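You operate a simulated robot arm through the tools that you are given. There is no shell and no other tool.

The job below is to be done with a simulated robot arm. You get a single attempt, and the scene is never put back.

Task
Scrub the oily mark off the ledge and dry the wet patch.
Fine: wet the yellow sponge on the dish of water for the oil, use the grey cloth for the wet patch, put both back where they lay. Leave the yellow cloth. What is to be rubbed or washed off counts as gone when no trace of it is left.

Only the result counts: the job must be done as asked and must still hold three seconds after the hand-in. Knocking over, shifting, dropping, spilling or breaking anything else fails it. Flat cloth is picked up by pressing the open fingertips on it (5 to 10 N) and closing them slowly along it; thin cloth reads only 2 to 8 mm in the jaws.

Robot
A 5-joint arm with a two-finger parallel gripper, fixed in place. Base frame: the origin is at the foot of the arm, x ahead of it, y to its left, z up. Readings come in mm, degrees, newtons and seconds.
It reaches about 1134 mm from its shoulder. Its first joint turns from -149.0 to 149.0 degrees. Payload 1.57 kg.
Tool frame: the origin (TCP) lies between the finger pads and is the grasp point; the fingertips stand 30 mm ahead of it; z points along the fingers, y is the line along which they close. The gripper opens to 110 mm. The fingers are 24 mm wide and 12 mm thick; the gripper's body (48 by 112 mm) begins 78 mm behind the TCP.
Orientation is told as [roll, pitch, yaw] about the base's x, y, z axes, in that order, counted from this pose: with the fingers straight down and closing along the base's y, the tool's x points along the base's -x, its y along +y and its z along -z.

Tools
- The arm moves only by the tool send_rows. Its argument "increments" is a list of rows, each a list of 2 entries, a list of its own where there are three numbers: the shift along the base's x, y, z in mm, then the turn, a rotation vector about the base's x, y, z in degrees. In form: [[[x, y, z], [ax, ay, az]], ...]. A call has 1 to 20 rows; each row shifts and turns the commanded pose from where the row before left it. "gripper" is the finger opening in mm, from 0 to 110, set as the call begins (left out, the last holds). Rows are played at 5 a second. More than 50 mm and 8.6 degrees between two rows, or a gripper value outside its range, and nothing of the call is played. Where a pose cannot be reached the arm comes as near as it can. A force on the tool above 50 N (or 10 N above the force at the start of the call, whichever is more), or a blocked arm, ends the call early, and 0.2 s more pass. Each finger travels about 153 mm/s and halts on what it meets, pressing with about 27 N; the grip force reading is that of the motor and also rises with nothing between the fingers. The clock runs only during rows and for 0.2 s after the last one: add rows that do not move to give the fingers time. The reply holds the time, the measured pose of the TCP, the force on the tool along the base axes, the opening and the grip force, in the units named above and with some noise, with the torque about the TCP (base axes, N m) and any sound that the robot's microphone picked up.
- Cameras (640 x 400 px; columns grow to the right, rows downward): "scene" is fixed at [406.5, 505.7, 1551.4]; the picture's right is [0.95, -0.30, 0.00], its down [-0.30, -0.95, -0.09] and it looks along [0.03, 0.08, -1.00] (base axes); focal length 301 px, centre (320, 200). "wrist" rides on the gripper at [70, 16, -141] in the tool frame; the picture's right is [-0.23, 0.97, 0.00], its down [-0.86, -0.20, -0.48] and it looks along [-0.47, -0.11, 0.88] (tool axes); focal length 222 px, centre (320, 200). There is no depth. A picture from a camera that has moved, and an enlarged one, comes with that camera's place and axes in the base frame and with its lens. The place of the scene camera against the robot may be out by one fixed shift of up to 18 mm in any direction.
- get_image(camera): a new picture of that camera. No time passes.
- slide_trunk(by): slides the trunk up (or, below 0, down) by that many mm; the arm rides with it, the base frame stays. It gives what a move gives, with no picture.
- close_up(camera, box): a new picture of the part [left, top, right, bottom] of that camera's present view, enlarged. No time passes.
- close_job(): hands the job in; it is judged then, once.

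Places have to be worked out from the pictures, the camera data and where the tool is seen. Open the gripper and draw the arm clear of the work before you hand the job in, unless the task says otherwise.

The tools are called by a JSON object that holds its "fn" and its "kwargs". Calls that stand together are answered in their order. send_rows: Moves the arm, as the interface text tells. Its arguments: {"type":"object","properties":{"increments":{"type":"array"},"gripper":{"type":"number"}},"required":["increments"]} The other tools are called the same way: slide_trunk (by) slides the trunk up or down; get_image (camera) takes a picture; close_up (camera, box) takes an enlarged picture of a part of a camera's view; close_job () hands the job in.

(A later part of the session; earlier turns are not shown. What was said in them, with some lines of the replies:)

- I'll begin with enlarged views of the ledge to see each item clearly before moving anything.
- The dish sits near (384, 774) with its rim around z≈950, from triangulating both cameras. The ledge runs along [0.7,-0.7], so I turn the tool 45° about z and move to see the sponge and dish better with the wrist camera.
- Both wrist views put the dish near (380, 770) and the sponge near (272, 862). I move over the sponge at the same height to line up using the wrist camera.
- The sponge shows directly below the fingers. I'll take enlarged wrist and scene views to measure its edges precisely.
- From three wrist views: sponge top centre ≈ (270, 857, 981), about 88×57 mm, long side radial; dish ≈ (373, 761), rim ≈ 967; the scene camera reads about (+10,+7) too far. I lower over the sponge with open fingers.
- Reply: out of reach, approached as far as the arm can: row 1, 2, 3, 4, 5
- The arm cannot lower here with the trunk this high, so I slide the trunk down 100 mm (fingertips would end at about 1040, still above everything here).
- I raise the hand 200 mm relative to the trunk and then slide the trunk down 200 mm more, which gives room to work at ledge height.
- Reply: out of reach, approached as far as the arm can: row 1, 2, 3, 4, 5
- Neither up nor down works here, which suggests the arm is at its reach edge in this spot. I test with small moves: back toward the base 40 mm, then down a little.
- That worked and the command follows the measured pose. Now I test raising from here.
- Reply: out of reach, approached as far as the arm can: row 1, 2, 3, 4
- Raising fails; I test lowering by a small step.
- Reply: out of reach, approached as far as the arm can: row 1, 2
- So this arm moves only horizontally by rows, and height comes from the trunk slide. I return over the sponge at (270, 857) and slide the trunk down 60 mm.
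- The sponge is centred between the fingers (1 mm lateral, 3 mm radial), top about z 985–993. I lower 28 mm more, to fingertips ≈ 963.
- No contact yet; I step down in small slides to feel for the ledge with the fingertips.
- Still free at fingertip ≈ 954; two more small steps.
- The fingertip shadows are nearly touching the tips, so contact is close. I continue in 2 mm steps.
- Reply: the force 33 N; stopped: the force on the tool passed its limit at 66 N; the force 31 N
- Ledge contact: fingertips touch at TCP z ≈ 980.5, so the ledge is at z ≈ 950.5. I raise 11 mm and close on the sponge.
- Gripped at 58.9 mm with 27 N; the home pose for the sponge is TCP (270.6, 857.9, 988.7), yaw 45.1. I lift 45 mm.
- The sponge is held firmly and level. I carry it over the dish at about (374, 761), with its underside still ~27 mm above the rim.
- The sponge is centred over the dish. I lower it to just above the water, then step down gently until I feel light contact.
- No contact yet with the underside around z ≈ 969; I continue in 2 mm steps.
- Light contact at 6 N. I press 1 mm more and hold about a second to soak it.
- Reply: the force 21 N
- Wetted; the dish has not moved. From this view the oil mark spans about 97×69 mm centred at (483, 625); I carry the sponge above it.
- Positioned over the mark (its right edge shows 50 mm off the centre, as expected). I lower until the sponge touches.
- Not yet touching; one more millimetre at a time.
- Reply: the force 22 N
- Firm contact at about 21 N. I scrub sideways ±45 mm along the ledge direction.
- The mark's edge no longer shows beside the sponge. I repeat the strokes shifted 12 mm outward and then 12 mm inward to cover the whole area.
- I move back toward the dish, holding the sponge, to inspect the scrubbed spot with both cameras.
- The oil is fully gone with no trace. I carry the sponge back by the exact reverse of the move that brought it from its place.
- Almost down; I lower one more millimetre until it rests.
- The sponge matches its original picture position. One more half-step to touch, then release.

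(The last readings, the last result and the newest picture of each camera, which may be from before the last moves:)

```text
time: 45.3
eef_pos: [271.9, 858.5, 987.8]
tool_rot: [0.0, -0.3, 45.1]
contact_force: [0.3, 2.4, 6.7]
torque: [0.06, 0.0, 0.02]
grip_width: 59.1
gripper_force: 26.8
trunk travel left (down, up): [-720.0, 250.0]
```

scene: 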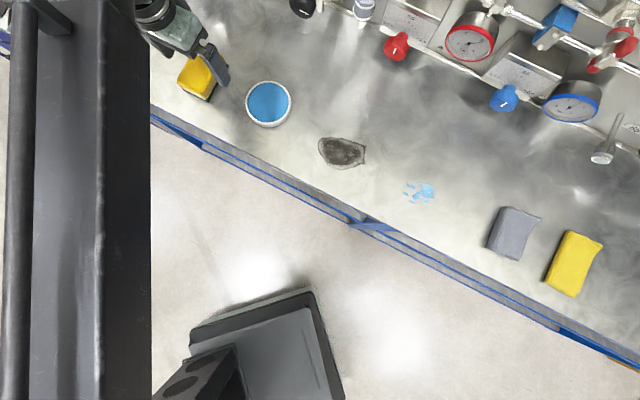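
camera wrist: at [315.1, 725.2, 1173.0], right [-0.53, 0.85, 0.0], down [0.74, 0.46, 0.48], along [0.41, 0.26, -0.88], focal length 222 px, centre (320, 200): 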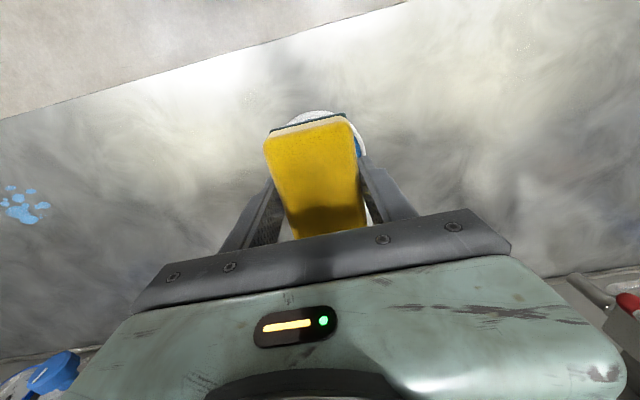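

Resting at 6.7 N. I open the fingers and lift clear.

{"fn": "send_rows", "kwargs": {"increments": [[[0, 0, 0], [0, 0, 0]], [[0, 0, 0], [0, 0, 0]], [[0, 0, 0], [0, 0, 0]], [[0, 0, 0], [0, 0, 0]]], "gripper": 110}}

{"fn": "slide_trunk", "kwargs": {"by": 100}}

{"fn": "get_image", "kwargs": {"camera": "wrist"}}

{"fn": "close_up", "kwargs": {"camera": "scene", "box": [160, 30, 300, 140]}}

```text
time: 46.3
eef_pos: [271.6, 858.2, 987.4]
tool_rot: [0.0, -0.3, 45.1]
contact_force: [0.2, 0.5, 0.2]
torque: [0.0, 0.01, -0.02]
grip_width: 109.6
gripper_force: 0.0
trunk travel left (down, up): [-720.0, 250.0]
```

```text
time: 47.6
eef_pos: [271.1, 858.9, 1086.8]
tool_rot: [0.0, -0.3, 45.0]
contact_force: [-1.1, -0.1, -1.2]
torque: [-0.03, -0.01, 0.0]
grip_width: 109.9
gripper_force: 0.0
trunk travel left (down, up): [-820.0, 150.0]
```

```text
taken
camera wrist: at [210.0, 820.6, 1227.9], right [-0.53, 0.85, 0.0], down [0.74, 0.46, 0.48], along [0.41, 0.26, -0.88], focal length 222 px, centre (320, 200)
```

wrist: 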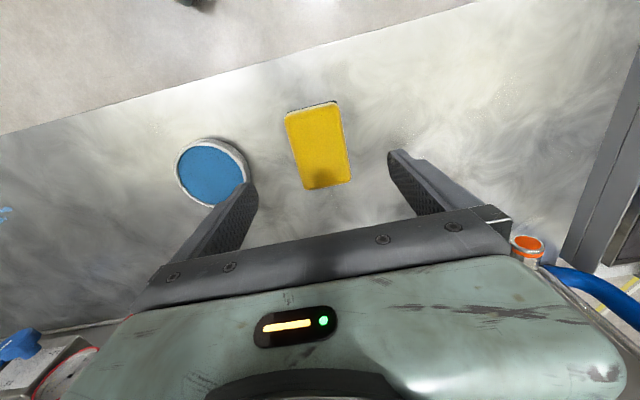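

```text
3.64 times, centred on (230, 85) of scene
camera zoom: at [406.5, 505.7, 1551.4], right [0.95, -0.3, 0.0], down [-0.3, -0.95, -0.09], along [0.03, 0.08, -1.0], focal length 1096 px, centre (647, 618)
```

zoom: 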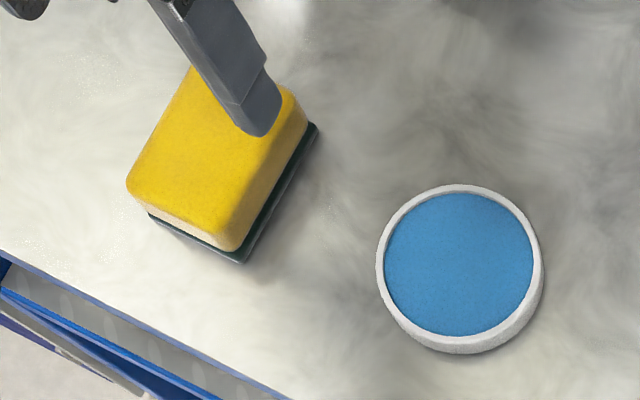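

The sponge and dish sit exactly as at the start. Now I move along the ledge to above the grey cloth, estimated near (753, 374).

{"fn": "send_rows", "kwargs": {"increments": [[[30.1, -30.2, 0], [0, 0, 0]], [[30.1, -30.2, 0], [0, 0, 0]], [[30.1, -30.2, 0], [0, 0, 0]], [[30.1, -30.2, 0], [0, 0, 0]], [[30.1, -30.2, 0], [0, 0, 0]], [[30.1, -30.2, 0], [0, 0, 0]], [[30.1, -30.2, 0], [0, 0, 0]], [[30.1, -30.2, 0], [0, 0, 0]], [[30.1, -30.2, 0], [0, 0, 0]], [[30.1, -30.2, 0], [0, 0, 0]], [[30.1, -30.2, 0], [0, 0, 0]], [[30.1, -30.2, 0], [0, 0, 0]], [[30.1, -30.2, 0], [0, 0, 0]], [[30.1, -30.2, 0], [0, 0, 0]], [[30.1, -30.2, 0], [0, 0, 0]], [[30.1, -30.2, 0], [0, 0, 0]], [[0, 0, 0], [0, 0, 0]]]}}

{"fn": "get_image", "kwargs": {"camera": "wrist"}}

{"fn": "get_image", "kwargs": {"camera": "scene"}}

```text
time: 51.2
eef_pos: [753.2, 374.4, 1087.6]
tool_rot: [0.0, -0.4, 45.1]
contact_force: [-0.6, 0.0, 0.1]
torque: [0.0, -0.01, 0.02]
grip_width: 110.0
gripper_force: 0.0
trunk travel left (down, up): [-820.0, 150.0]
```

```text
taken
camera wrist: at [691.7, 337.7, 1228.1], right [-0.53, 0.85, 0.0], down [0.74, 0.46, 0.48], along [0.41, 0.26, -0.88], focal length 222 px, centre (320, 200)
```

wrist: 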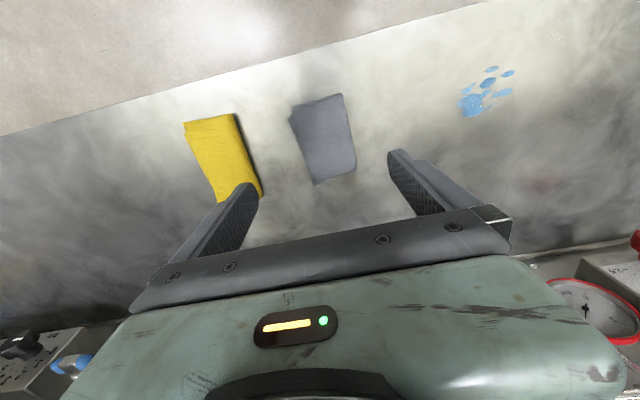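

```text
taken
```

scene: 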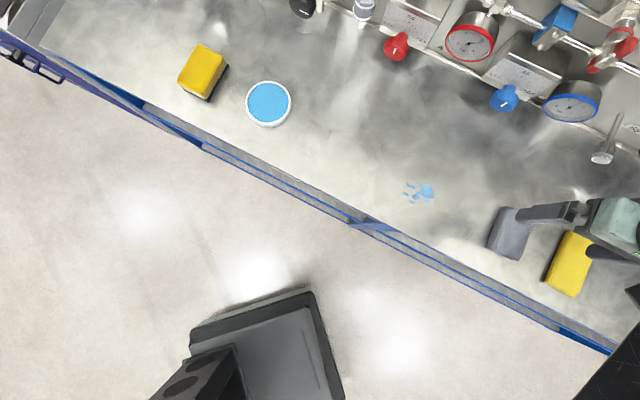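

Good view of the grey cloth below. I enlarge it to see its folds and edges.

{"fn": "close_up", "kwargs": {"camera": "wrist", "box": [170, 70, 410, 220]}}

{"fn": "close_up", "kwargs": {"camera": "wrist", "box": [420, 40, 580, 140]}}

```text
2.67 times, centred on (290, 145) of wrist
camera zoom: at [691.7, 337.7, 1228.1], right [-0.53, 0.85, 0.0], down [0.74, 0.46, 0.48], along [0.41, 0.26, -0.88], focal length 592 px, centre (400, 347)
```

zoom: 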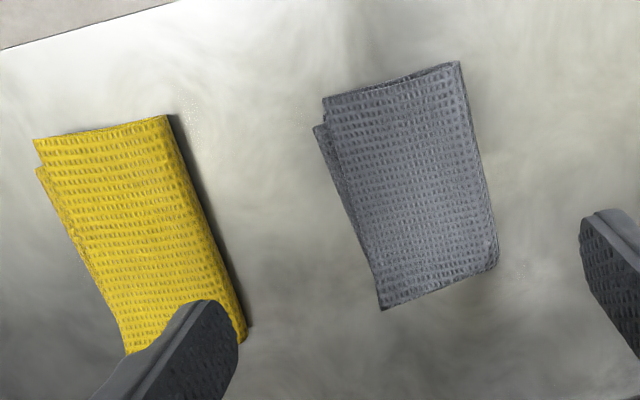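

```text
4.00 times, centred on (500, 90) of wrist
camera zoom: at [691.7, 337.7, 1228.1], right [-0.53, 0.85, 0.0], down [0.74, 0.46, 0.48], along [0.41, 0.26, -0.88], focal length 888 px, centre (-400, 640)
```

zoom: 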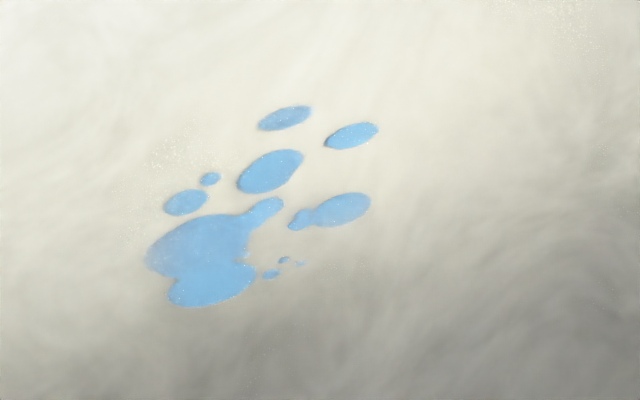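

The grey cloth is a once-folded piece about 60×97 mm centred near (746, 379), its fold toward the wet patch. I centre over it with fingers set to 34 mm and descend to just above.

{"fn": "send_rows", "kwargs": {"increments": [[[-7.1, 4.2, 0], [0, 0, 0]], [[0, 0, 0], [0, 0, 0]], [[0, 0, 0], [0, 0, 0]]], "gripper": 34}}

{"fn": "slide_trunk", "kwargs": {"by": -70}}

{"fn": "get_image", "kwargs": {"camera": "wrist"}}

{"fn": "close_up", "kwargs": {"camera": "scene", "box": [440, 180, 640, 305]}}

```text
time: 52.0
eef_pos: [747.1, 379.3, 1087.6]
tool_rot: [-0.1, -0.2, 45.0]
contact_force: [-0.2, -0.4, 0.5]
torque: [-0.01, 0.04, 0.0]
grip_width: 34.2
gripper_force: 0.1
trunk travel left (down, up): [-820.0, 150.0]
```

```text
time: 53.0
eef_pos: [746.3, 378.7, 1020.5]
tool_rot: [-0.3, -0.8, 45.1]
contact_force: [-2.2, -0.5, 39.6]
torque: [-0.49, 0.0, 0.0]
grip_width: 34.2
gripper_force: 0.6
trunk travel left (down, up): [-751.0, 219.0]
stopped: the force on the tool passed its limit at 63 N (the readings are from after the stop); the commanded pose is now the measured one
```

```text
taken
camera wrist: at [682.8, 341.0, 1161.2], right [-0.53, 0.85, 0.0], down [0.74, 0.46, 0.49], along [0.42, 0.26, -0.87], focal length 222 px, centre (320, 200)
```

wrist: 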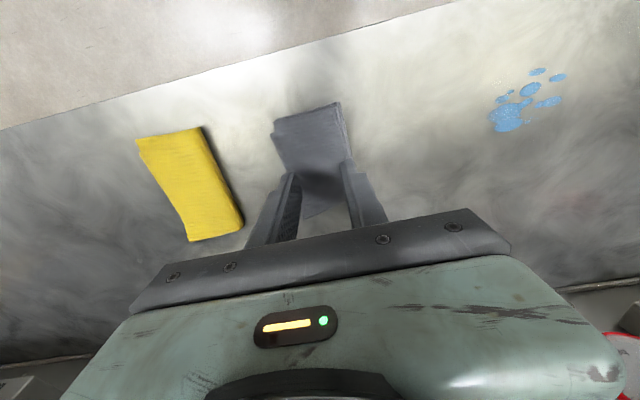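

```text
3.20 times, centred on (540, 242) of scene
camera zoom: at [406.5, 505.7, 1551.4], right [0.95, -0.3, 0.0], down [-0.3, -0.95, -0.09], along [0.03, 0.08, -1.0], focal length 964 px, centre (-384, 64)
```

zoom: 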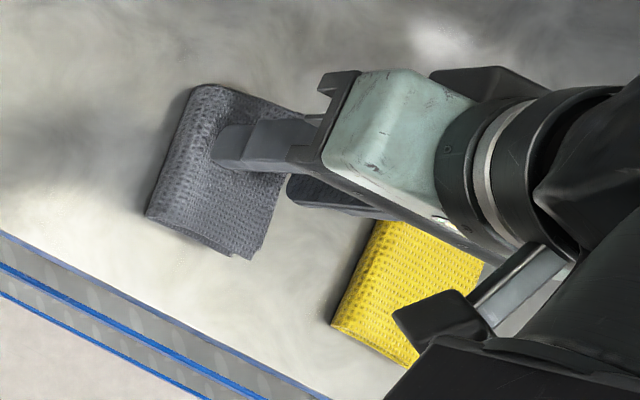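

Contact came earlier than expected: about 40 N at fingertip z ≈ 990, so the cloth stands taller than a flat sheet or something else touched. I back off 10 mm and look closely.

{"fn": "slide_trunk", "kwargs": {"by": 10}}

{"fn": "close_up", "kwargs": {"camera": "scene", "box": [470, 190, 570, 260]}}

{"fn": "close_up", "kwargs": {"camera": "wrist", "box": [220, 80, 420, 240]}}

{"fn": "get_image", "kwargs": {"camera": "scene"}}

```text
time: 53.6
eef_pos: [747.6, 380.0, 1028.0]
tool_rot: [-0.2, -0.7, 45.1]
contact_force: [0.0, 0.3, -0.1]
torque: [-0.01, 0.01, 0.02]
grip_width: 34.1
gripper_force: 0.1
trunk travel left (down, up): [-761.0, 209.0]
```

```text
5.71 times, centred on (520, 225) of scene
camera zoom: at [406.5, 505.7, 1551.4], right [0.95, -0.3, 0.0], down [-0.3, -0.95, -0.09], along [0.03, 0.08, -1.0], focal length 1722 px, centre (-823, 57)
```

zoom: 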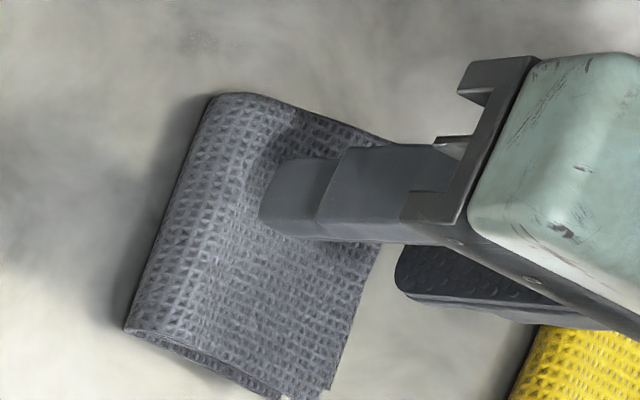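

```text
2.50 times, centred on (320, 160) of wrist
camera zoom: at [686.4, 342.6, 1167.5], right [-0.53, 0.85, 0.0], down [0.74, 0.46, 0.49], along [0.42, 0.26, -0.87], focal length 555 px, centre (320, 300)
```

zoom: 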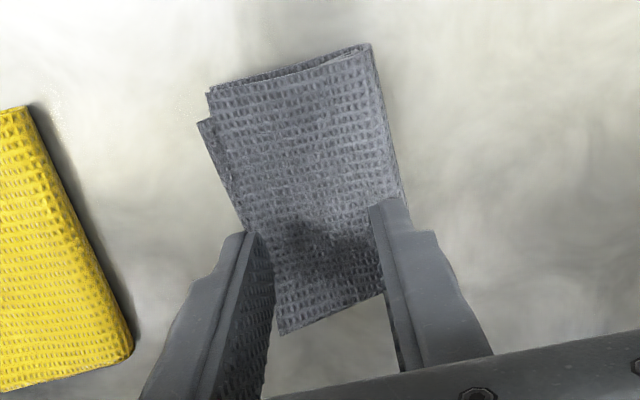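

```text
taken
```

scene: 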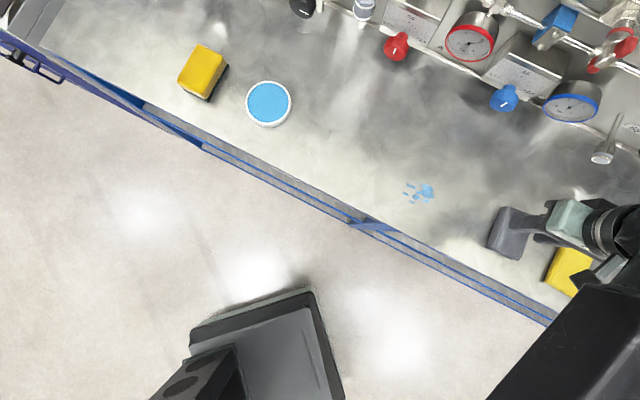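

The cloth seems to stand fairly high. To judge its height, I move 200 mm along the ledge and view it from the side with the wrist camera.

{"fn": "send_rows", "kwargs": {"increments": [[[-28, 28, 0], [0, 0, 0]], [[-28, 28, 0], [0, 0, 0]], [[-28, 28, 0], [0, 0, 0]], [[-28, 28, 0], [0, 0, 0]], [[-28, 28, 0], [0, 0, 0]], [[0, 0, 0], [0, 0, 0]]]}}

{"fn": "get_image", "kwargs": {"camera": "wrist"}}

{"fn": "close_up", "kwargs": {"camera": "wrist", "box": [0, 100, 240, 250]}}

{"fn": "close_up", "kwargs": {"camera": "scene", "box": [380, 150, 620, 300]}}

```text
time: 55.0
eef_pos: [607.4, 522.8, 1026.9]
tool_rot: [-0.2, -0.8, 45.1]
contact_force: [-0.8, -0.4, 0.0]
torque: [0.03, -0.01, -0.01]
grip_width: 34.0
gripper_force: 0.1
trunk travel left (down, up): [-761.0, 209.0]
```

```text
taken
camera wrist: at [545.0, 484.5, 1167.9], right [-0.53, 0.85, 0.0], down [0.74, 0.46, 0.49], along [0.42, 0.26, -0.87], focal length 222 px, centre (320, 200)
```

wrist: 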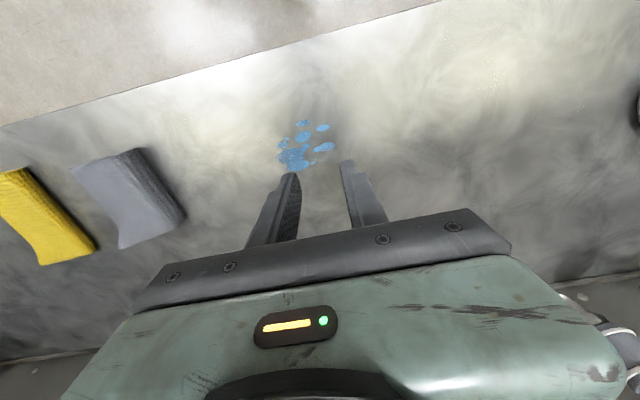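

```text
2.67 times, centred on (120, 175) of wrist
camera zoom: at [545.0, 484.5, 1167.9], right [-0.53, 0.85, 0.0], down [0.74, 0.46, 0.49], along [0.42, 0.26, -0.87], focal length 592 px, centre (853, 267)
```

zoom: 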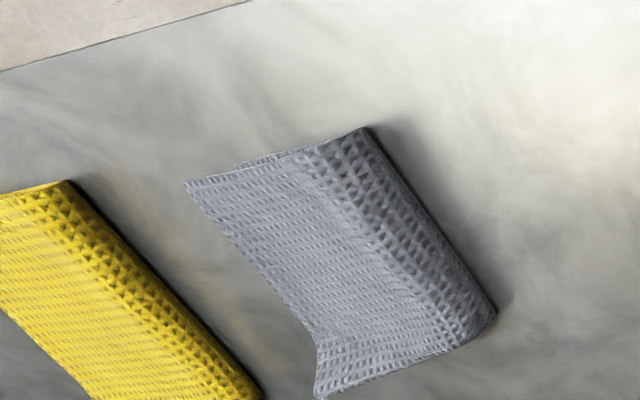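

```text
2.67 times, centred on (500, 225) of scene
camera zoom: at [406.5, 505.7, 1551.4], right [0.95, -0.3, 0.0], down [-0.3, -0.95, -0.09], along [0.03, 0.08, -1.0], focal length 803 px, centre (-160, 133)
```

zoom: 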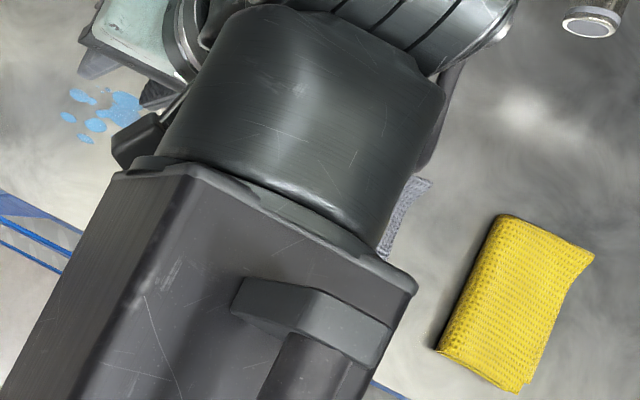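

The side view shows a plump, folded cloth with a rounded loop fold, roughly 35 mm high and 57 mm wide, centred at about (742, 378). So I'll straddle it with open fingers and grip it by its sides; first I level the tool and move back over it.

{"fn": "send_rows", "kwargs": {"increments": [[[27, -29.2, 0], [0.1, 0.7, 0]], [[27, -29.2, 0], [0, 0, 0]], [[27, -29.2, 0], [0, 0, 0]], [[27, -29.2, 0], [0, 0, 0]], [[27.1, -29, 0], [0, 0, 0]], [[0, 0, 0], [0, 0, 0]], [[0, 0, 0], [0, 0, 0]]], "gripper": 110}}

{"fn": "get_image", "kwargs": {"camera": "wrist"}}

{"fn": "get_image", "kwargs": {"camera": "scene"}}

```text
time: 56.6
eef_pos: [744.8, 373.3, 1028.3]
tool_rot: [0.4, -0.2, 45.1]
contact_force: [-0.6, 1.0, -0.1]
torque: [-0.03, -0.02, 0.0]
grip_width: 109.9
gripper_force: 0.1
trunk travel left (down, up): [-761.0, 209.0]
```

```text
taken
camera wrist: at [683.3, 334.9, 1168.6], right [-0.53, 0.85, 0.01], down [0.75, 0.46, 0.48], along [0.4, 0.26, -0.88], focal length 222 px, centre (320, 200)
```

wrist: 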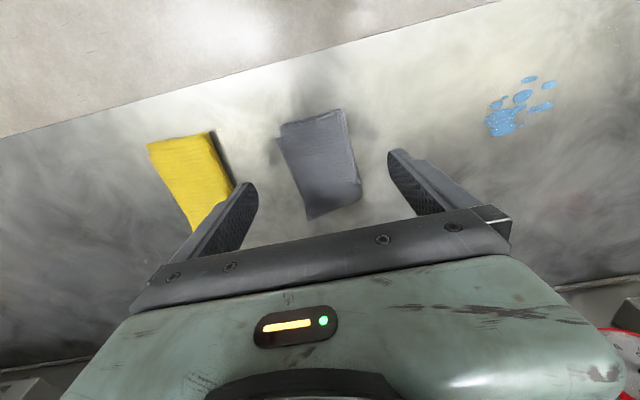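

```text
taken
```

scene: 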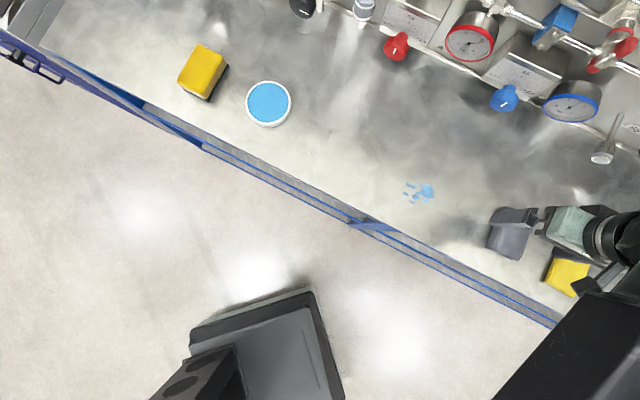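

Aligning 4 mm more toward the fold side, then lowering with the fingers astride the cloth, in two stages.

{"fn": "send_rows", "kwargs": {"increments": [[[-1.4, 4.2, 0], [0, 0, 0]], [[0, 0, 0], [0, 0, 0]]]}}

{"fn": "slide_trunk", "kwargs": {"by": -20}}

{"fn": "get_image", "kwargs": {"camera": "wrist"}}

{"fn": "close_up", "kwargs": {"camera": "scene", "box": [470, 180, 610, 270]}}

```text
time: 57.2
eef_pos: [741.7, 379.2, 1027.2]
tool_rot: [0.4, -0.2, 45.1]
contact_force: [-0.6, -0.2, 0.1]
torque: [0.03, 0.0, 0.01]
grip_width: 109.9
gripper_force: 0.0
trunk travel left (down, up): [-761.0, 209.0]
```

```text
time: 57.9
eef_pos: [743.1, 378.2, 1008.8]
tool_rot: [0.4, -0.2, 45.2]
contact_force: [-0.3, 0.2, 0.0]
torque: [0.01, 0.01, 0.01]
grip_width: 109.9
gripper_force: 0.0
trunk travel left (down, up): [-741.0, 229.0]
```

```text
taken
camera wrist: at [681.4, 339.7, 1148.6], right [-0.53, 0.85, 0.01], down [0.75, 0.46, 0.48], along [0.4, 0.26, -0.88], focal length 222 px, centre (320, 200)
```

wrist: 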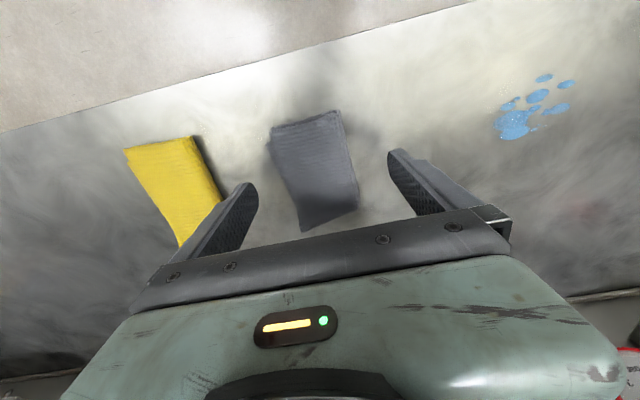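

```text
4.44 times, centred on (540, 225) of scene
camera zoom: at [406.5, 505.7, 1551.4], right [0.95, -0.3, 0.0], down [-0.3, -0.95, -0.09], along [0.03, 0.08, -1.0], focal length 1339 px, centre (-658, 89)
```

zoom: 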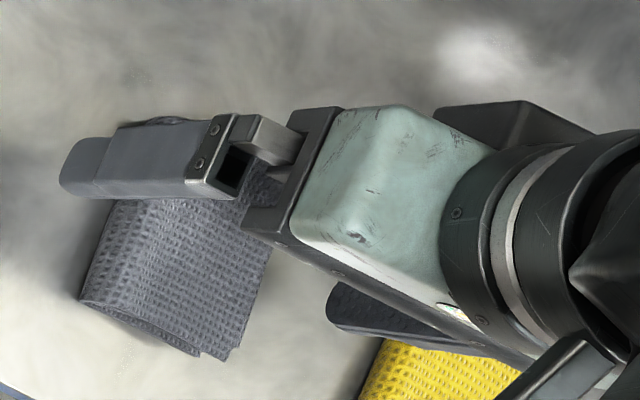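

Both fingers are clear on either side (yellow cloth about 30 mm away). I lower 17 mm further and close stepwise.

{"fn": "slide_trunk", "kwargs": {"by": -17}}

{"fn": "send_rows", "kwargs": {"increments": [[[0, 0, 0], [0, 0, 0]], [[0, 0, 0], [0, 0, 0]]], "gripper": 70}}

{"fn": "get_image", "kwargs": {"camera": "wrist"}}

```text
time: 58.5
eef_pos: [742.2, 377.8, 990.2]
tool_rot: [0.4, -0.2, 45.1]
contact_force: [0.7, 0.0, -0.4]
torque: [0.01, -0.02, 0.02]
grip_width: 110.0
gripper_force: 0.2
trunk travel left (down, up): [-724.0, 246.0]
```

```text
time: 59.1
eef_pos: [742.0, 379.0, 990.2]
tool_rot: [0.4, -0.2, 45.1]
contact_force: [-0.2, -0.7, 0.3]
torque: [0.0, 0.03, -0.01]
grip_width: 70.1
gripper_force: 0.0
trunk travel left (down, up): [-724.0, 246.0]
```

```text
taken
camera wrist: at [681.4, 339.7, 1131.6], right [-0.53, 0.85, 0.01], down [0.75, 0.46, 0.48], along [0.4, 0.26, -0.88], focal length 222 px, centre (320, 200)
```

wrist: 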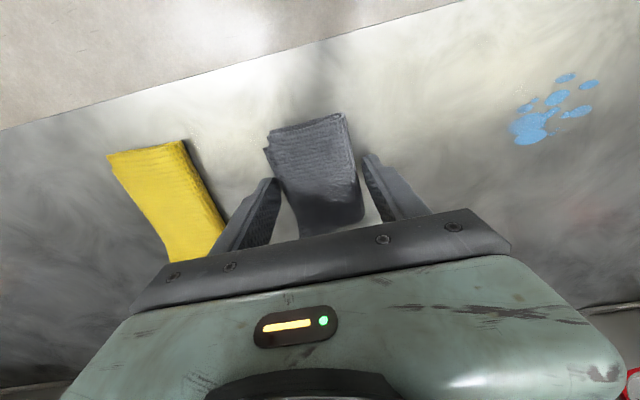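

The cloth is nearly centred. I close further in steps, watching width and grip force.

{"fn": "send_rows", "kwargs": {"increments": [[[0, 0, 0], [0, 0, 0]], [[0, 0, 0], [0, 0, 0]]], "gripper": 58}}

{"fn": "send_rows", "kwargs": {"increments": [[[0, 0, 0], [0, 0, 0]], [[0, 0, 0], [0, 0, 0]], [[0, 0, 0], [0, 0, 0]]], "gripper": 50}}

{"fn": "get_image", "kwargs": {"camera": "wrist"}}

```text
time: 59.7
eef_pos: [741.4, 377.5, 990.9]
tool_rot: [0.5, -0.2, 45.1]
contact_force: [0.1, 0.4, 0.2]
torque: [-0.01, 0.02, -0.02]
grip_width: 61.5
gripper_force: 27.1
trunk travel left (down, up): [-724.0, 246.0]
```

```text
time: 60.5
eef_pos: [741.7, 376.8, 991.0]
tool_rot: [0.4, -0.2, 45.1]
contact_force: [0.5, -0.1, -0.3]
torque: [-0.03, 0.0, -0.01]
grip_width: 62.1
gripper_force: 27.2
trunk travel left (down, up): [-724.0, 246.0]
```

```text
taken
camera wrist: at [681.5, 339.7, 1131.6], right [-0.53, 0.85, 0.01], down [0.75, 0.46, 0.48], along [0.4, 0.26, -0.88], focal length 222 px, centre (320, 200)
```

wrist: 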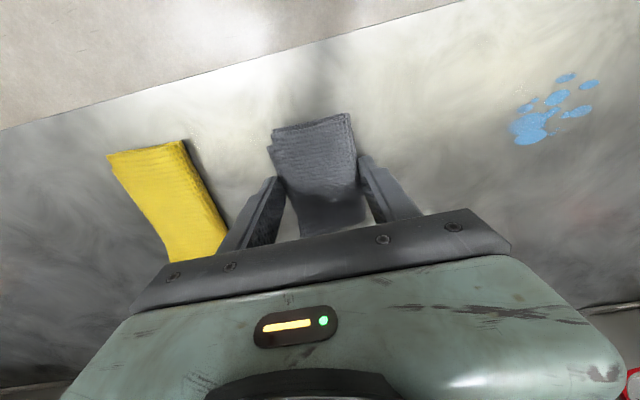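

Held at 62 mm with 27 N (it shifted about 2–3 mm toward the fold side while closing, which I'll undo on return). I lift 45 mm.

{"fn": "slide_trunk", "kwargs": {"by": 45}}

{"fn": "get_image", "kwargs": {"camera": "wrist"}}

{"fn": "close_up", "kwargs": {"camera": "scene", "box": [440, 170, 640, 295]}}

```text
time: 61.4
eef_pos: [742.5, 377.8, 1034.7]
tool_rot: [0.4, -0.2, 45.1]
contact_force: [-0.2, -0.3, -0.4]
torque: [0.01, 0.0, 0.01]
grip_width: 61.7
gripper_force: 27.0
trunk travel left (down, up): [-769.0, 201.0]
```

```text
taken
camera wrist: at [681.6, 339.8, 1176.6], right [-0.53, 0.85, 0.01], down [0.75, 0.46, 0.48], along [0.4, 0.26, -0.88], focal length 222 px, centre (320, 200)
```

wrist: 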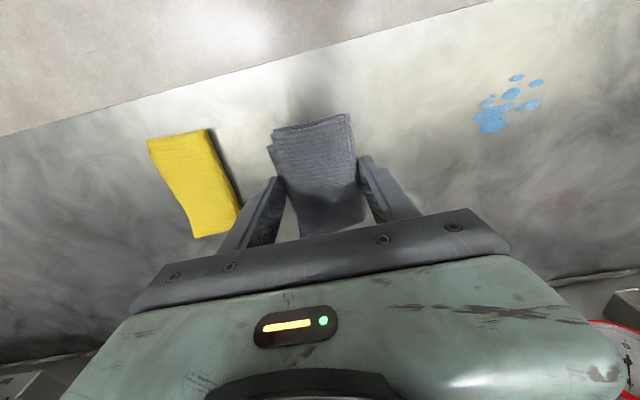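

```text
3.20 times, centred on (540, 232) of scene
camera zoom: at [406.5, 505.7, 1551.4], right [0.95, -0.3, 0.0], down [-0.3, -0.95, -0.09], along [0.03, 0.08, -1.0], focal length 964 px, centre (-384, 96)
```

zoom: 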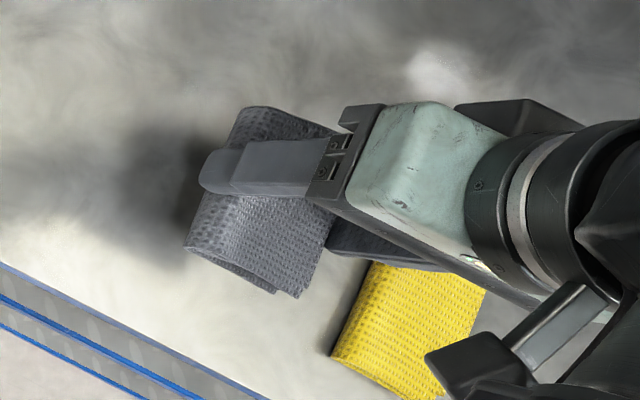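

Lifted cleanly; the yellow cloth is untouched. The wet patch spans about 62×50 mm centred near (606, 501); I carry the cloth above it.

{"fn": "send_rows", "kwargs": {"increments": [[[-27.2, 24.6, 0], [0, 0, 0]], [[-27.2, 24.6, 0], [0, 0, 0]], [[-27.2, 24.6, 0], [0, 0, 0]], [[-27.2, 24.6, 0], [0, 0, 0]], [[-27.2, 24.6, 0], [0, 0, 0]], [[0, 0, 0], [0, 0, 0]]]}}

{"fn": "get_image", "kwargs": {"camera": "wrist"}}

{"fn": "slide_trunk", "kwargs": {"by": -40}}

{"fn": "slide_trunk", "kwargs": {"by": -3}}

```text
time: 62.8
eef_pos: [605.4, 501.4, 1036.6]
tool_rot: [0.4, -0.2, 45.1]
contact_force: [0.1, 0.4, -0.6]
torque: [0.01, -0.01, -0.03]
grip_width: 61.9
gripper_force: 26.9
trunk travel left (down, up): [-769.0, 201.0]
```

```text
taken
camera wrist: at [545.4, 463.6, 1176.6], right [-0.53, 0.85, 0.01], down [0.75, 0.46, 0.48], along [0.4, 0.26, -0.88], focal length 222 px, centre (320, 200)
```

wrist: 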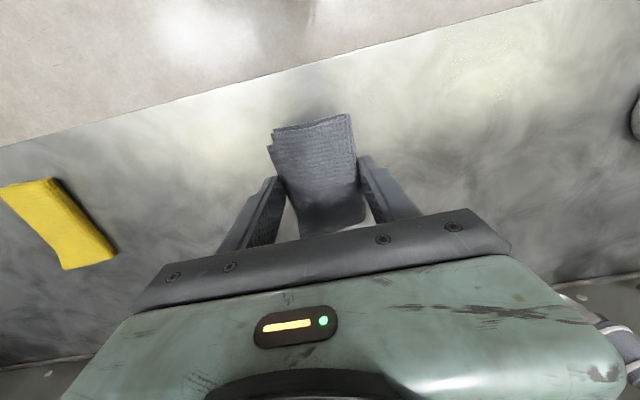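

```text
time: 63.6
eef_pos: [604.8, 500.8, 995.2]
tool_rot: [0.4, -0.3, 45.0]
contact_force: [-0.8, -0.6, -0.4]
torque: [0.01, -0.02, 0.03]
grip_width: 62.1
gripper_force: 26.6
trunk travel left (down, up): [-729.0, 241.0]
```

```text
time: 64.2
eef_pos: [606.3, 500.8, 992.2]
tool_rot: [0.4, -0.3, 45.1]
contact_force: [0.2, -0.3, -0.4]
torque: [0.02, 0.05, 0.0]
grip_width: 62.1
gripper_force: 27.2
trunk travel left (down, up): [-726.0, 244.0]
```

The patch is fully beneath the cloth. I step down until it presses lightly.

{"fn": "slide_trunk", "kwargs": {"by": -2}}

{"fn": "slide_trunk", "kwargs": {"by": -1}}

```text
time: 64.7
eef_pos: [606.5, 501.4, 991.1]
tool_rot: [0.4, -0.2, 45.2]
contact_force: [1.0, -0.1, -0.2]
torque: [-0.01, 0.01, 0.01]
grip_width: 62.1
gripper_force: 27.4
trunk travel left (down, up): [-724.0, 246.0]
```

```text
time: 65.2
eef_pos: [605.5, 501.3, 992.0]
tool_rot: [0.4, -0.2, 45.1]
contact_force: [1.5, 1.1, 9.7]
torque: [-0.15, -0.1, 0.05]
grip_width: 61.8
gripper_force: 27.2
trunk travel left (down, up): [-723.0, 247.0]
```

Contact at about 10 N. I add 1 mm of pressure and wipe back and forth over the patch, including shifted passes.

{"fn": "slide_trunk", "kwargs": {"by": -0.7}}

{"fn": "send_rows", "kwargs": {"increments": [[[-10.6, 10.6, 0], [0, 0, 0]], [[-10.6, 10.6, 0], [0, 0, 0]], [[10.6, -10.6, 0], [0, 0, 0]], [[10.6, -10.6, 0], [0, 0, 0]], [[10.6, -10.6, 0], [0, 0, 0]], [[10.6, -10.6, 0], [0, 0, 0]], [[8.5, 8.5, 0], [0, 0, 0]], [[-10.6, 10.6, 0], [0, 0, 0]], [[-10.6, 10.6, 0], [0, 0, 0]], [[-10.6, 10.6, 0], [0, 0, 0]], [[-10.6, 10.6, 0], [0, 0, 0]], [[-8.5, -8.5, 0], [0, 0, 0]], [[-8.5, -8.5, 0], [0, 0, 0]], [[10.6, -10.6, 0], [0, 0, 0]], [[10.6, -10.6, 0], [0, 0, 0]], [[10.6, -10.6, 0], [0, 0, 0]], [[10.6, -10.6, 0], [0, 0, 0]], [[8.5, 8.5, 0], [0, 0, 0]], [[0, 0, 0], [0, 0, 0]]]}}

{"fn": "send_rows", "kwargs": {"increments": [[[-10.6, 10.6, 0], [0, 0, 0]], [[-10.6, 10.6, 0], [0, 0, 0]], [[-10.6, 10.6, 0], [0, 0, 0]], [[-10.6, 10.6, 0], [0, 0, 0]], [[10.6, -10.6, 0], [0, 0, 0]], [[10.6, -10.6, 0], [0, 0, 0]], [[10.6, -10.6, 0], [0, 0, 0]], [[10.6, -10.6, 0], [0, 0, 0]], [[-10.6, 10.6, 0], [0, 0, 0]], [[-10.6, 10.6, 0], [0, 0, 0]], [[0, 0, 0], [0, 0, 0]]]}}

{"fn": "slide_trunk", "kwargs": {"by": 46}}

{"fn": "get_image", "kwargs": {"camera": "wrist"}}

```text
time: 65.7
eef_pos: [605.9, 500.9, 990.6]
tool_rot: [0.4, -0.3, 45.1]
contact_force: [3.1, 3.0, 17.9]
torque: [-0.24, -0.15, 0.05]
grip_width: 61.7
gripper_force: 27.3
trunk travel left (down, up): [-722.0, 248.0]
```

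```text
time: 69.7
eef_pos: [627.7, 479.0, 989.8]
tool_rot: [0.3, -0.3, 45.1]
contact_force: [1.3, -1.4, 1.9]
torque: [-0.07, -0.04, -0.03]
grip_width: 61.9
gripper_force: 26.6
trunk travel left (down, up): [-722.0, 248.0]
```

```text
time: 72.1
eef_pos: [606.5, 503.6, 989.5]
tool_rot: [0.4, -0.3, 45.1]
contact_force: [0.8, -0.1, 1.4]
torque: [-0.02, -0.02, 0.02]
grip_width: 62.3
gripper_force: 26.6
trunk travel left (down, up): [-722.0, 248.0]
```

```text
time: 73.0
eef_pos: [606.1, 501.1, 1035.5]
tool_rot: [0.5, -0.2, 45.1]
contact_force: [-0.3, 0.0, -0.2]
torque: [0.02, 0.0, -0.02]
grip_width: 62.2
gripper_force: 27.3
trunk travel left (down, up): [-768.0, 202.0]
```

```text
taken
camera wrist: at [545.7, 464.0, 1175.9], right [-0.53, 0.85, 0.01], down [0.75, 0.46, 0.48], along [0.4, 0.26, -0.88], focal length 222 px, centre (320, 200)
```

wrist: 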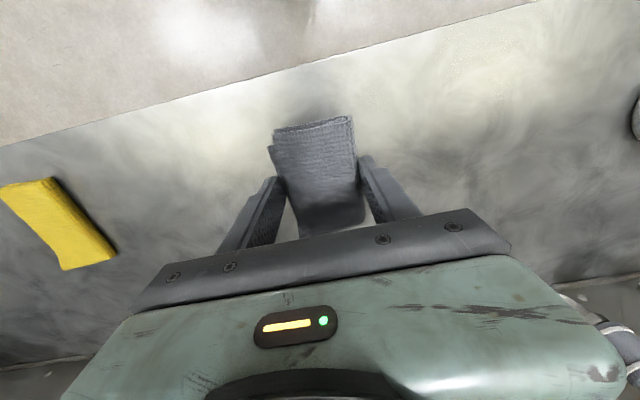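

I carry the cloth back along the reverse path, and from there check whether the patch is dry.

{"fn": "send_rows", "kwargs": {"increments": [[[27.2, -24.6, 0], [0, 0, 0]], [[27.2, -24.6, 0], [0, 0, 0]], [[27.2, -24.6, 0], [0, 0, 0]], [[27.2, -24.6, 0], [0, 0, 0]], [[27.2, -24.6, 0], [0, 0, 0]], [[0, 0, 0], [0, 0, 0]]]}}

{"fn": "get_image", "kwargs": {"camera": "wrist"}}

{"fn": "close_up", "kwargs": {"camera": "wrist", "box": [400, 20, 640, 170]}}

{"fn": "close_up", "kwargs": {"camera": "scene", "box": [320, 120, 520, 245]}}

```text
time: 74.4
eef_pos: [742.9, 377.7, 1035.3]
tool_rot: [0.3, -0.3, 45.1]
contact_force: [-0.8, 0.0, -0.3]
torque: [0.01, 0.03, -0.03]
grip_width: 62.3
gripper_force: 27.0
trunk travel left (down, up): [-768.0, 202.0]
```

```text
taken
camera wrist: at [683.3, 340.3, 1175.9], right [-0.53, 0.85, 0.01], down [0.75, 0.46, 0.48], along [0.4, 0.26, -0.88], focal length 222 px, centre (320, 200)
```

wrist: 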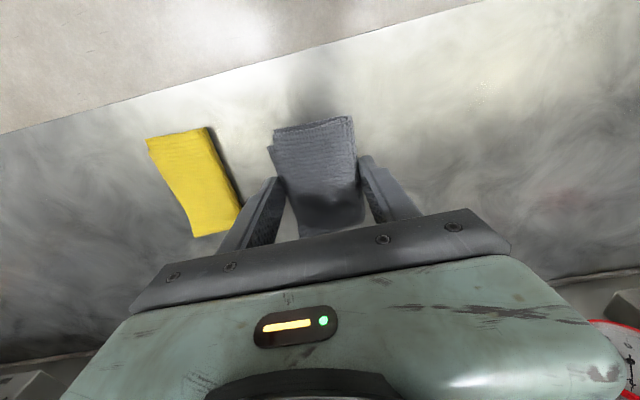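

```text
2.67 times, centred on (520, 95) of wrist
camera zoom: at [683.3, 340.3, 1175.9], right [-0.53, 0.85, 0.01], down [0.75, 0.46, 0.48], along [0.4, 0.26, -0.88], focal length 592 px, centre (-213, 480)
```

zoom: 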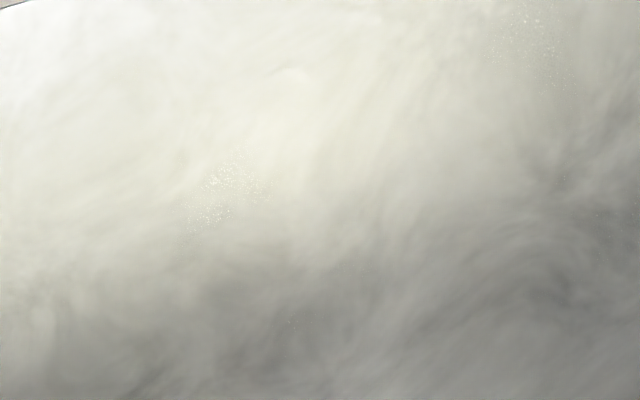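

```text
3.20 times, centred on (420, 182) of scene
camera zoom: at [406.5, 505.7, 1551.4], right [0.95, -0.3, 0.0], down [-0.3, -0.95, -0.09], along [0.03, 0.08, -1.0], focal length 964 px, centre (0, 256)
```

zoom: 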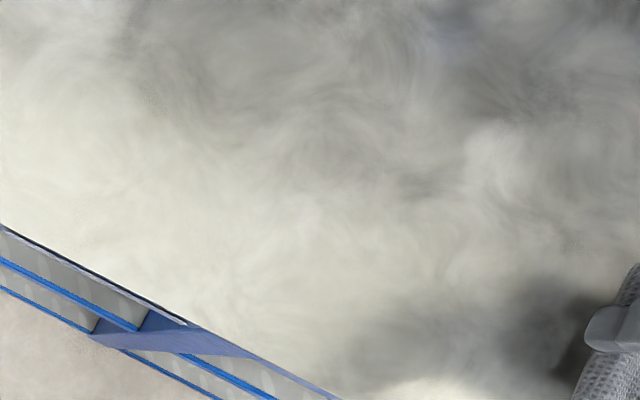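

Wet patch and oil spot are both clean. I nudge 2.3 mm to undo the grasp shift and lower the cloth onto its place.

{"fn": "send_rows", "kwargs": {"increments": [[[0.1, -2.3, 0], [0, 0, 0]], [[0, 0, 0], [0, 0, 0]]]}}

{"fn": "slide_trunk", "kwargs": {"by": -42}}

{"fn": "slide_trunk", "kwargs": {"by": -2}}

{"fn": "slide_trunk", "kwargs": {"by": -1}}

{"fn": "close_up", "kwargs": {"camera": "scene", "box": [380, 150, 620, 300]}}

```text
time: 75.0
eef_pos: [742.3, 376.5, 1035.8]
tool_rot: [0.4, -0.2, 45.1]
contact_force: [0.4, 0.5, 0.8]
torque: [-0.01, -0.03, 0.04]
grip_width: 62.4
gripper_force: 26.9
trunk travel left (down, up): [-768.0, 202.0]
```

```text
time: 75.8
eef_pos: [743.0, 376.0, 993.3]
tool_rot: [0.4, -0.3, 45.1]
contact_force: [0.0, 0.2, -0.3]
torque: [0.02, 0.03, -0.01]
grip_width: 62.3
gripper_force: 26.7
trunk travel left (down, up): [-726.0, 244.0]
```

```text
time: 76.3
eef_pos: [742.6, 376.4, 990.4]
tool_rot: [0.4, -0.3, 45.1]
contact_force: [0.3, -0.2, 0.3]
torque: [0.02, 0.01, -0.01]
grip_width: 62.2
gripper_force: 26.5
trunk travel left (down, up): [-724.0, 246.0]
```

```text
time: 76.9
eef_pos: [743.4, 376.6, 989.8]
tool_rot: [0.5, -0.3, 45.0]
contact_force: [0.3, 0.3, -0.4]
torque: [0.01, 0.02, 0.04]
grip_width: 62.0
gripper_force: 27.0
trunk travel left (down, up): [-723.0, 247.0]
```

```text
2.67 times, centred on (500, 225) of scene
camera zoom: at [406.5, 505.7, 1551.4], right [0.95, -0.3, 0.0], down [-0.3, -0.95, -0.09], along [0.03, 0.08, -1.0], focal length 803 px, centre (-160, 133)
```

zoom: 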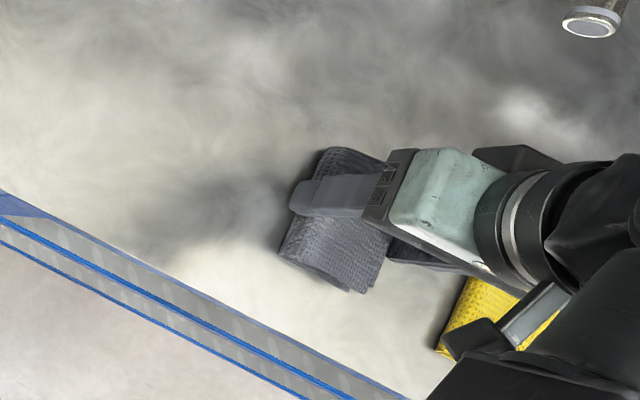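

Compared with the first picture, the cloth is about 2 mm off, so I correct by (1.2, -2.0) before it touches, then lower.

{"fn": "send_rows", "kwargs": {"increments": [[[1.2, -2.0, 0], [0, 0, 0]], [[0, 0, 0], [0, 0, 0]]]}}

{"fn": "slide_trunk", "kwargs": {"by": -1}}

{"fn": "close_up", "kwargs": {"camera": "scene", "box": [380, 150, 620, 300]}}

```text
time: 77.5
eef_pos: [744.2, 374.0, 989.3]
tool_rot: [0.4, -0.1, 45.1]
contact_force: [-0.1, 0.4, -0.5]
torque: [0.0, 0.01, 0.02]
grip_width: 62.1
gripper_force: 27.4
trunk travel left (down, up): [-723.0, 247.0]
```

```text
time: 78.0
eef_pos: [744.3, 375.0, 989.3]
tool_rot: [0.3, -0.2, 45.1]
contact_force: [-0.2, 0.2, 2.6]
torque: [-0.02, -0.02, -0.01]
grip_width: 62.0
gripper_force: 27.1
trunk travel left (down, up): [-722.0, 248.0]
```

```text
2.67 times, centred on (500, 225) of scene
camera zoom: at [406.5, 505.7, 1551.4], right [0.95, -0.3, 0.0], down [-0.3, -0.95, -0.09], along [0.03, 0.08, -1.0], focal length 803 px, centre (-160, 133)
```

zoom: 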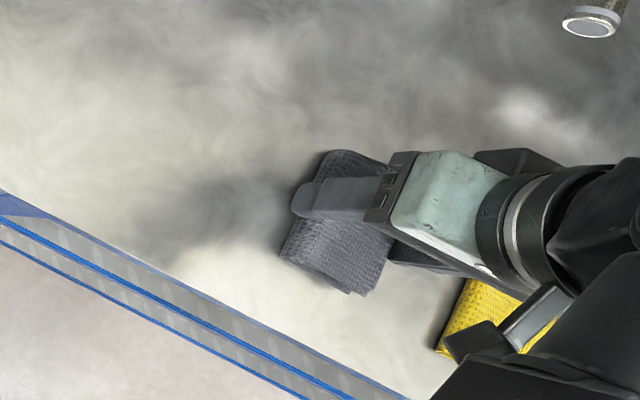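

The cloth touches at 2.6 N in its original position. I open to 90 mm (clear of the yellow cloth) and raise the hand.

{"fn": "send_rows", "kwargs": {"increments": [[[0, 0, 0], [0, 0, 0]], [[0, 0, 0], [0, 0, 0]], [[0, 0, 0], [0, 0, 0]]], "gripper": 95}}

{"fn": "slide_trunk", "kwargs": {"by": 120}}

{"fn": "get_image", "kwargs": {"camera": "wrist"}}

{"fn": "get_image", "kwargs": {"camera": "scene"}}

```text
time: 78.8
eef_pos: [744.3, 375.6, 990.3]
tool_rot: [0.5, -0.4, 45.1]
contact_force: [0.6, 0.4, 0.0]
torque: [-0.02, 0.01, -0.01]
grip_width: 94.9
gripper_force: 0.0
trunk travel left (down, up): [-722.0, 248.0]
```

```text
time: 80.3
eef_pos: [745.0, 374.6, 1109.9]
tool_rot: [0.4, -0.1, 45.0]
contact_force: [0.7, 0.0, -0.1]
torque: [-0.01, -0.03, 0.04]
grip_width: 95.2
gripper_force: 0.0
trunk travel left (down, up): [-842.0, 128.0]
```

```text
taken
camera wrist: at [683.6, 336.5, 1249.8], right [-0.53, 0.85, 0.01], down [0.75, 0.46, 0.48], along [0.4, 0.26, -0.88], focal length 222 px, centre (320, 200)
```

wrist: 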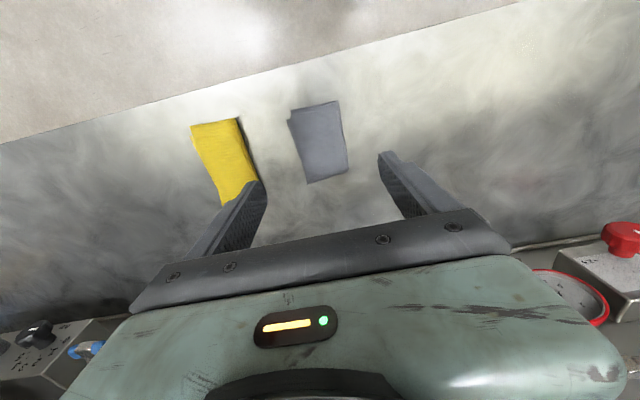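

```text
taken
```

scene: 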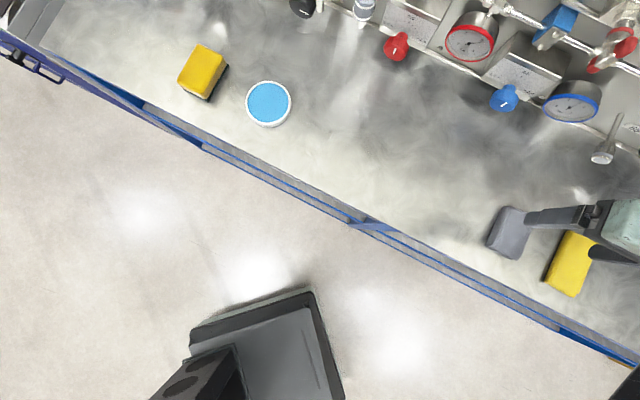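

Cloth released in place. I draw the arm back toward the base to clear the work and view everything.

{"fn": "send_rows", "kwargs": {"increments": [[[-36, -18, 0], [0, 0, 0]], [[-36, -18, 0], [0, 0, 0]], [[-36, -18, 0], [0, 0, 0]], [[-36, -18, 0], [0, 0, 0]], [[-36, -18, 0], [0, 0, 0]], [[-36, -18, 0], [0, 0, 0]], [[0, 0, 0], [0, 0, 0]]], "gripper": 110}}

{"fn": "get_image", "kwargs": {"camera": "scene"}}

{"fn": "close_up", "kwargs": {"camera": "scene", "box": [380, 150, 620, 300]}}

{"fn": "close_up", "kwargs": {"camera": "scene", "box": [160, 30, 400, 180]}}

```text
time: 81.9
eef_pos: [529.5, 267.3, 1108.5]
tool_rot: [0.5, -0.3, 45.2]
contact_force: [-0.3, 0.8, -1.4]
torque: [0.01, 0.01, -0.01]
grip_width: 109.9
gripper_force: 0.0
trunk travel left (down, up): [-842.0, 128.0]
```

```text
taken
```

scene: 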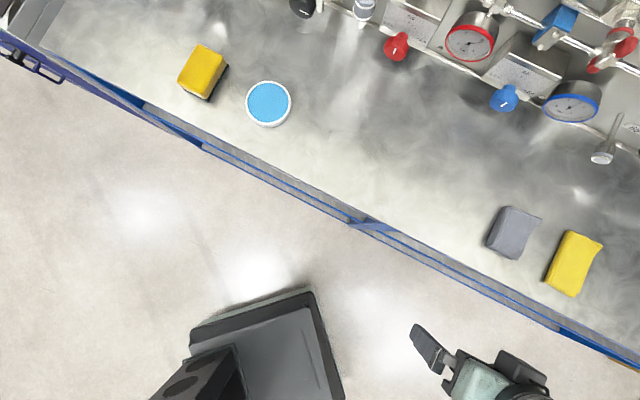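

```text
2.67 times, centred on (500, 225) of scene
camera zoom: at [406.5, 505.7, 1551.4], right [0.95, -0.3, 0.0], down [-0.3, -0.95, -0.09], along [0.03, 0.08, -1.0], focal length 803 px, centre (-160, 133)
```

zoom: 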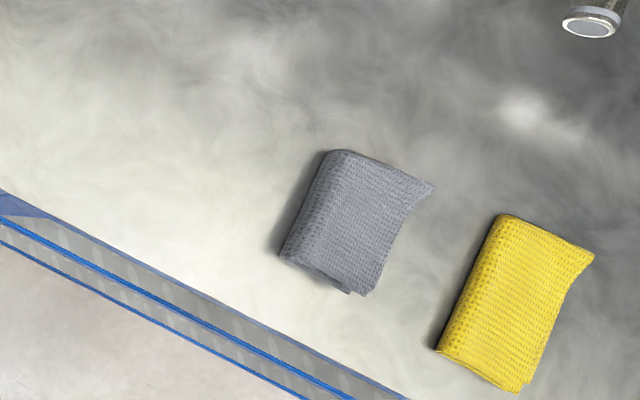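

```text
2.67 times, centred on (280, 105) of scene
camera zoom: at [406.5, 505.7, 1551.4], right [0.95, -0.3, 0.0], down [-0.3, -0.95, -0.09], along [0.03, 0.08, -1.0], focal length 803 px, centre (427, 453)
```

zoom: 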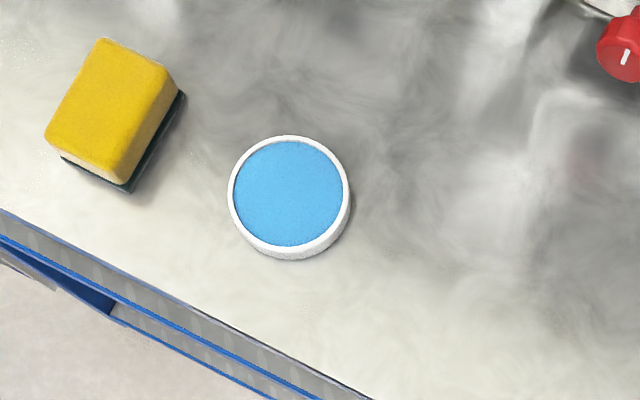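

Everything looks in place; one last enlarged check of the two cleaned areas for faint traces.

{"fn": "close_up", "kwargs": {"camera": "scene", "box": [300, 120, 390, 180]}}

{"fn": "close_up", "kwargs": {"camera": "scene", "box": [375, 165, 465, 225]}}

```text
6.67 times, centred on (345, 150) of scene
camera zoom: at [406.5, 505.7, 1551.4], right [0.95, -0.3, 0.0], down [-0.3, -0.95, -0.09], along [0.03, 0.08, -1.0], focal length 2008 px, centre (153, 533)
```

zoom: 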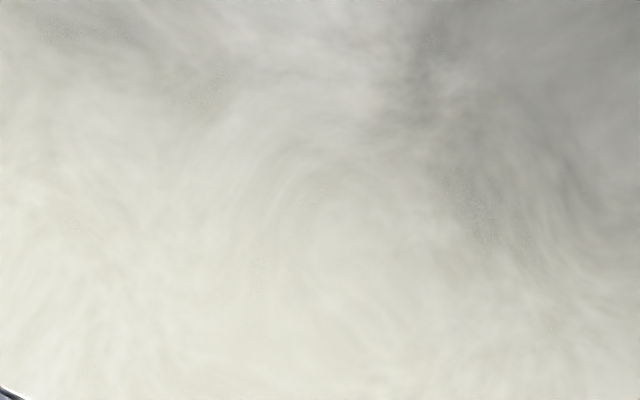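

```text
6.67 times, centred on (420, 195) of scene
camera zoom: at [406.5, 505.7, 1551.4], right [0.95, -0.3, 0.0], down [-0.3, -0.95, -0.09], along [0.03, 0.08, -1.0], focal length 2008 px, centre (-347, 233)
```

zoom: 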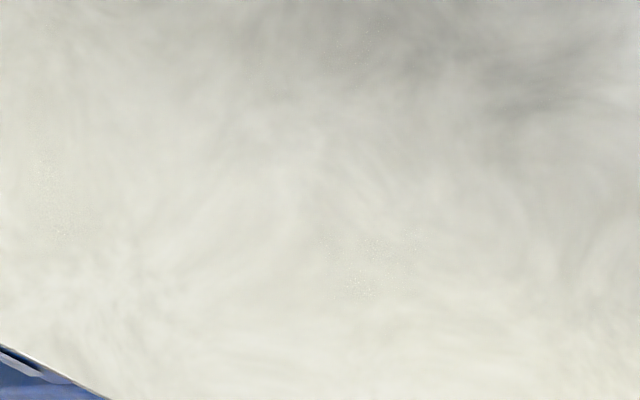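

Both areas are clean, the sponge and grey cloth are back, the dish and yellow cloth are unmoved, and the arm is clear with the gripper open. I hand the job in.

{"fn": "close_job", "kwargs": {}}

```text
The job is handed in.
```

The oily mark is scrubbed off and the wet patch is dry. The last enlarged pictures show no trace of either on the ledge.

- **Sponge:** I wetted it on the dish, scrubbed the oil with it, and put it back. It matches its starting position in the pictures.
- **Grey cloth:** It turned out to be a thick fold about 60 mm wide, not a flat sheet, so I gripped it by its sides. It is back within about 2 mm of where it lay, perhaps turned a degree or two.
- **Hard contact on the cloth:** On my first try I lowered the fingers onto the cloth too fast and the arm stopped itself at 63 N. I saw no sign that this moved or damaged anything.
- **Everything else:** The yellow cloth and the dish look unmoved. The gripper was open and the arm drawn back when I handed the job in.
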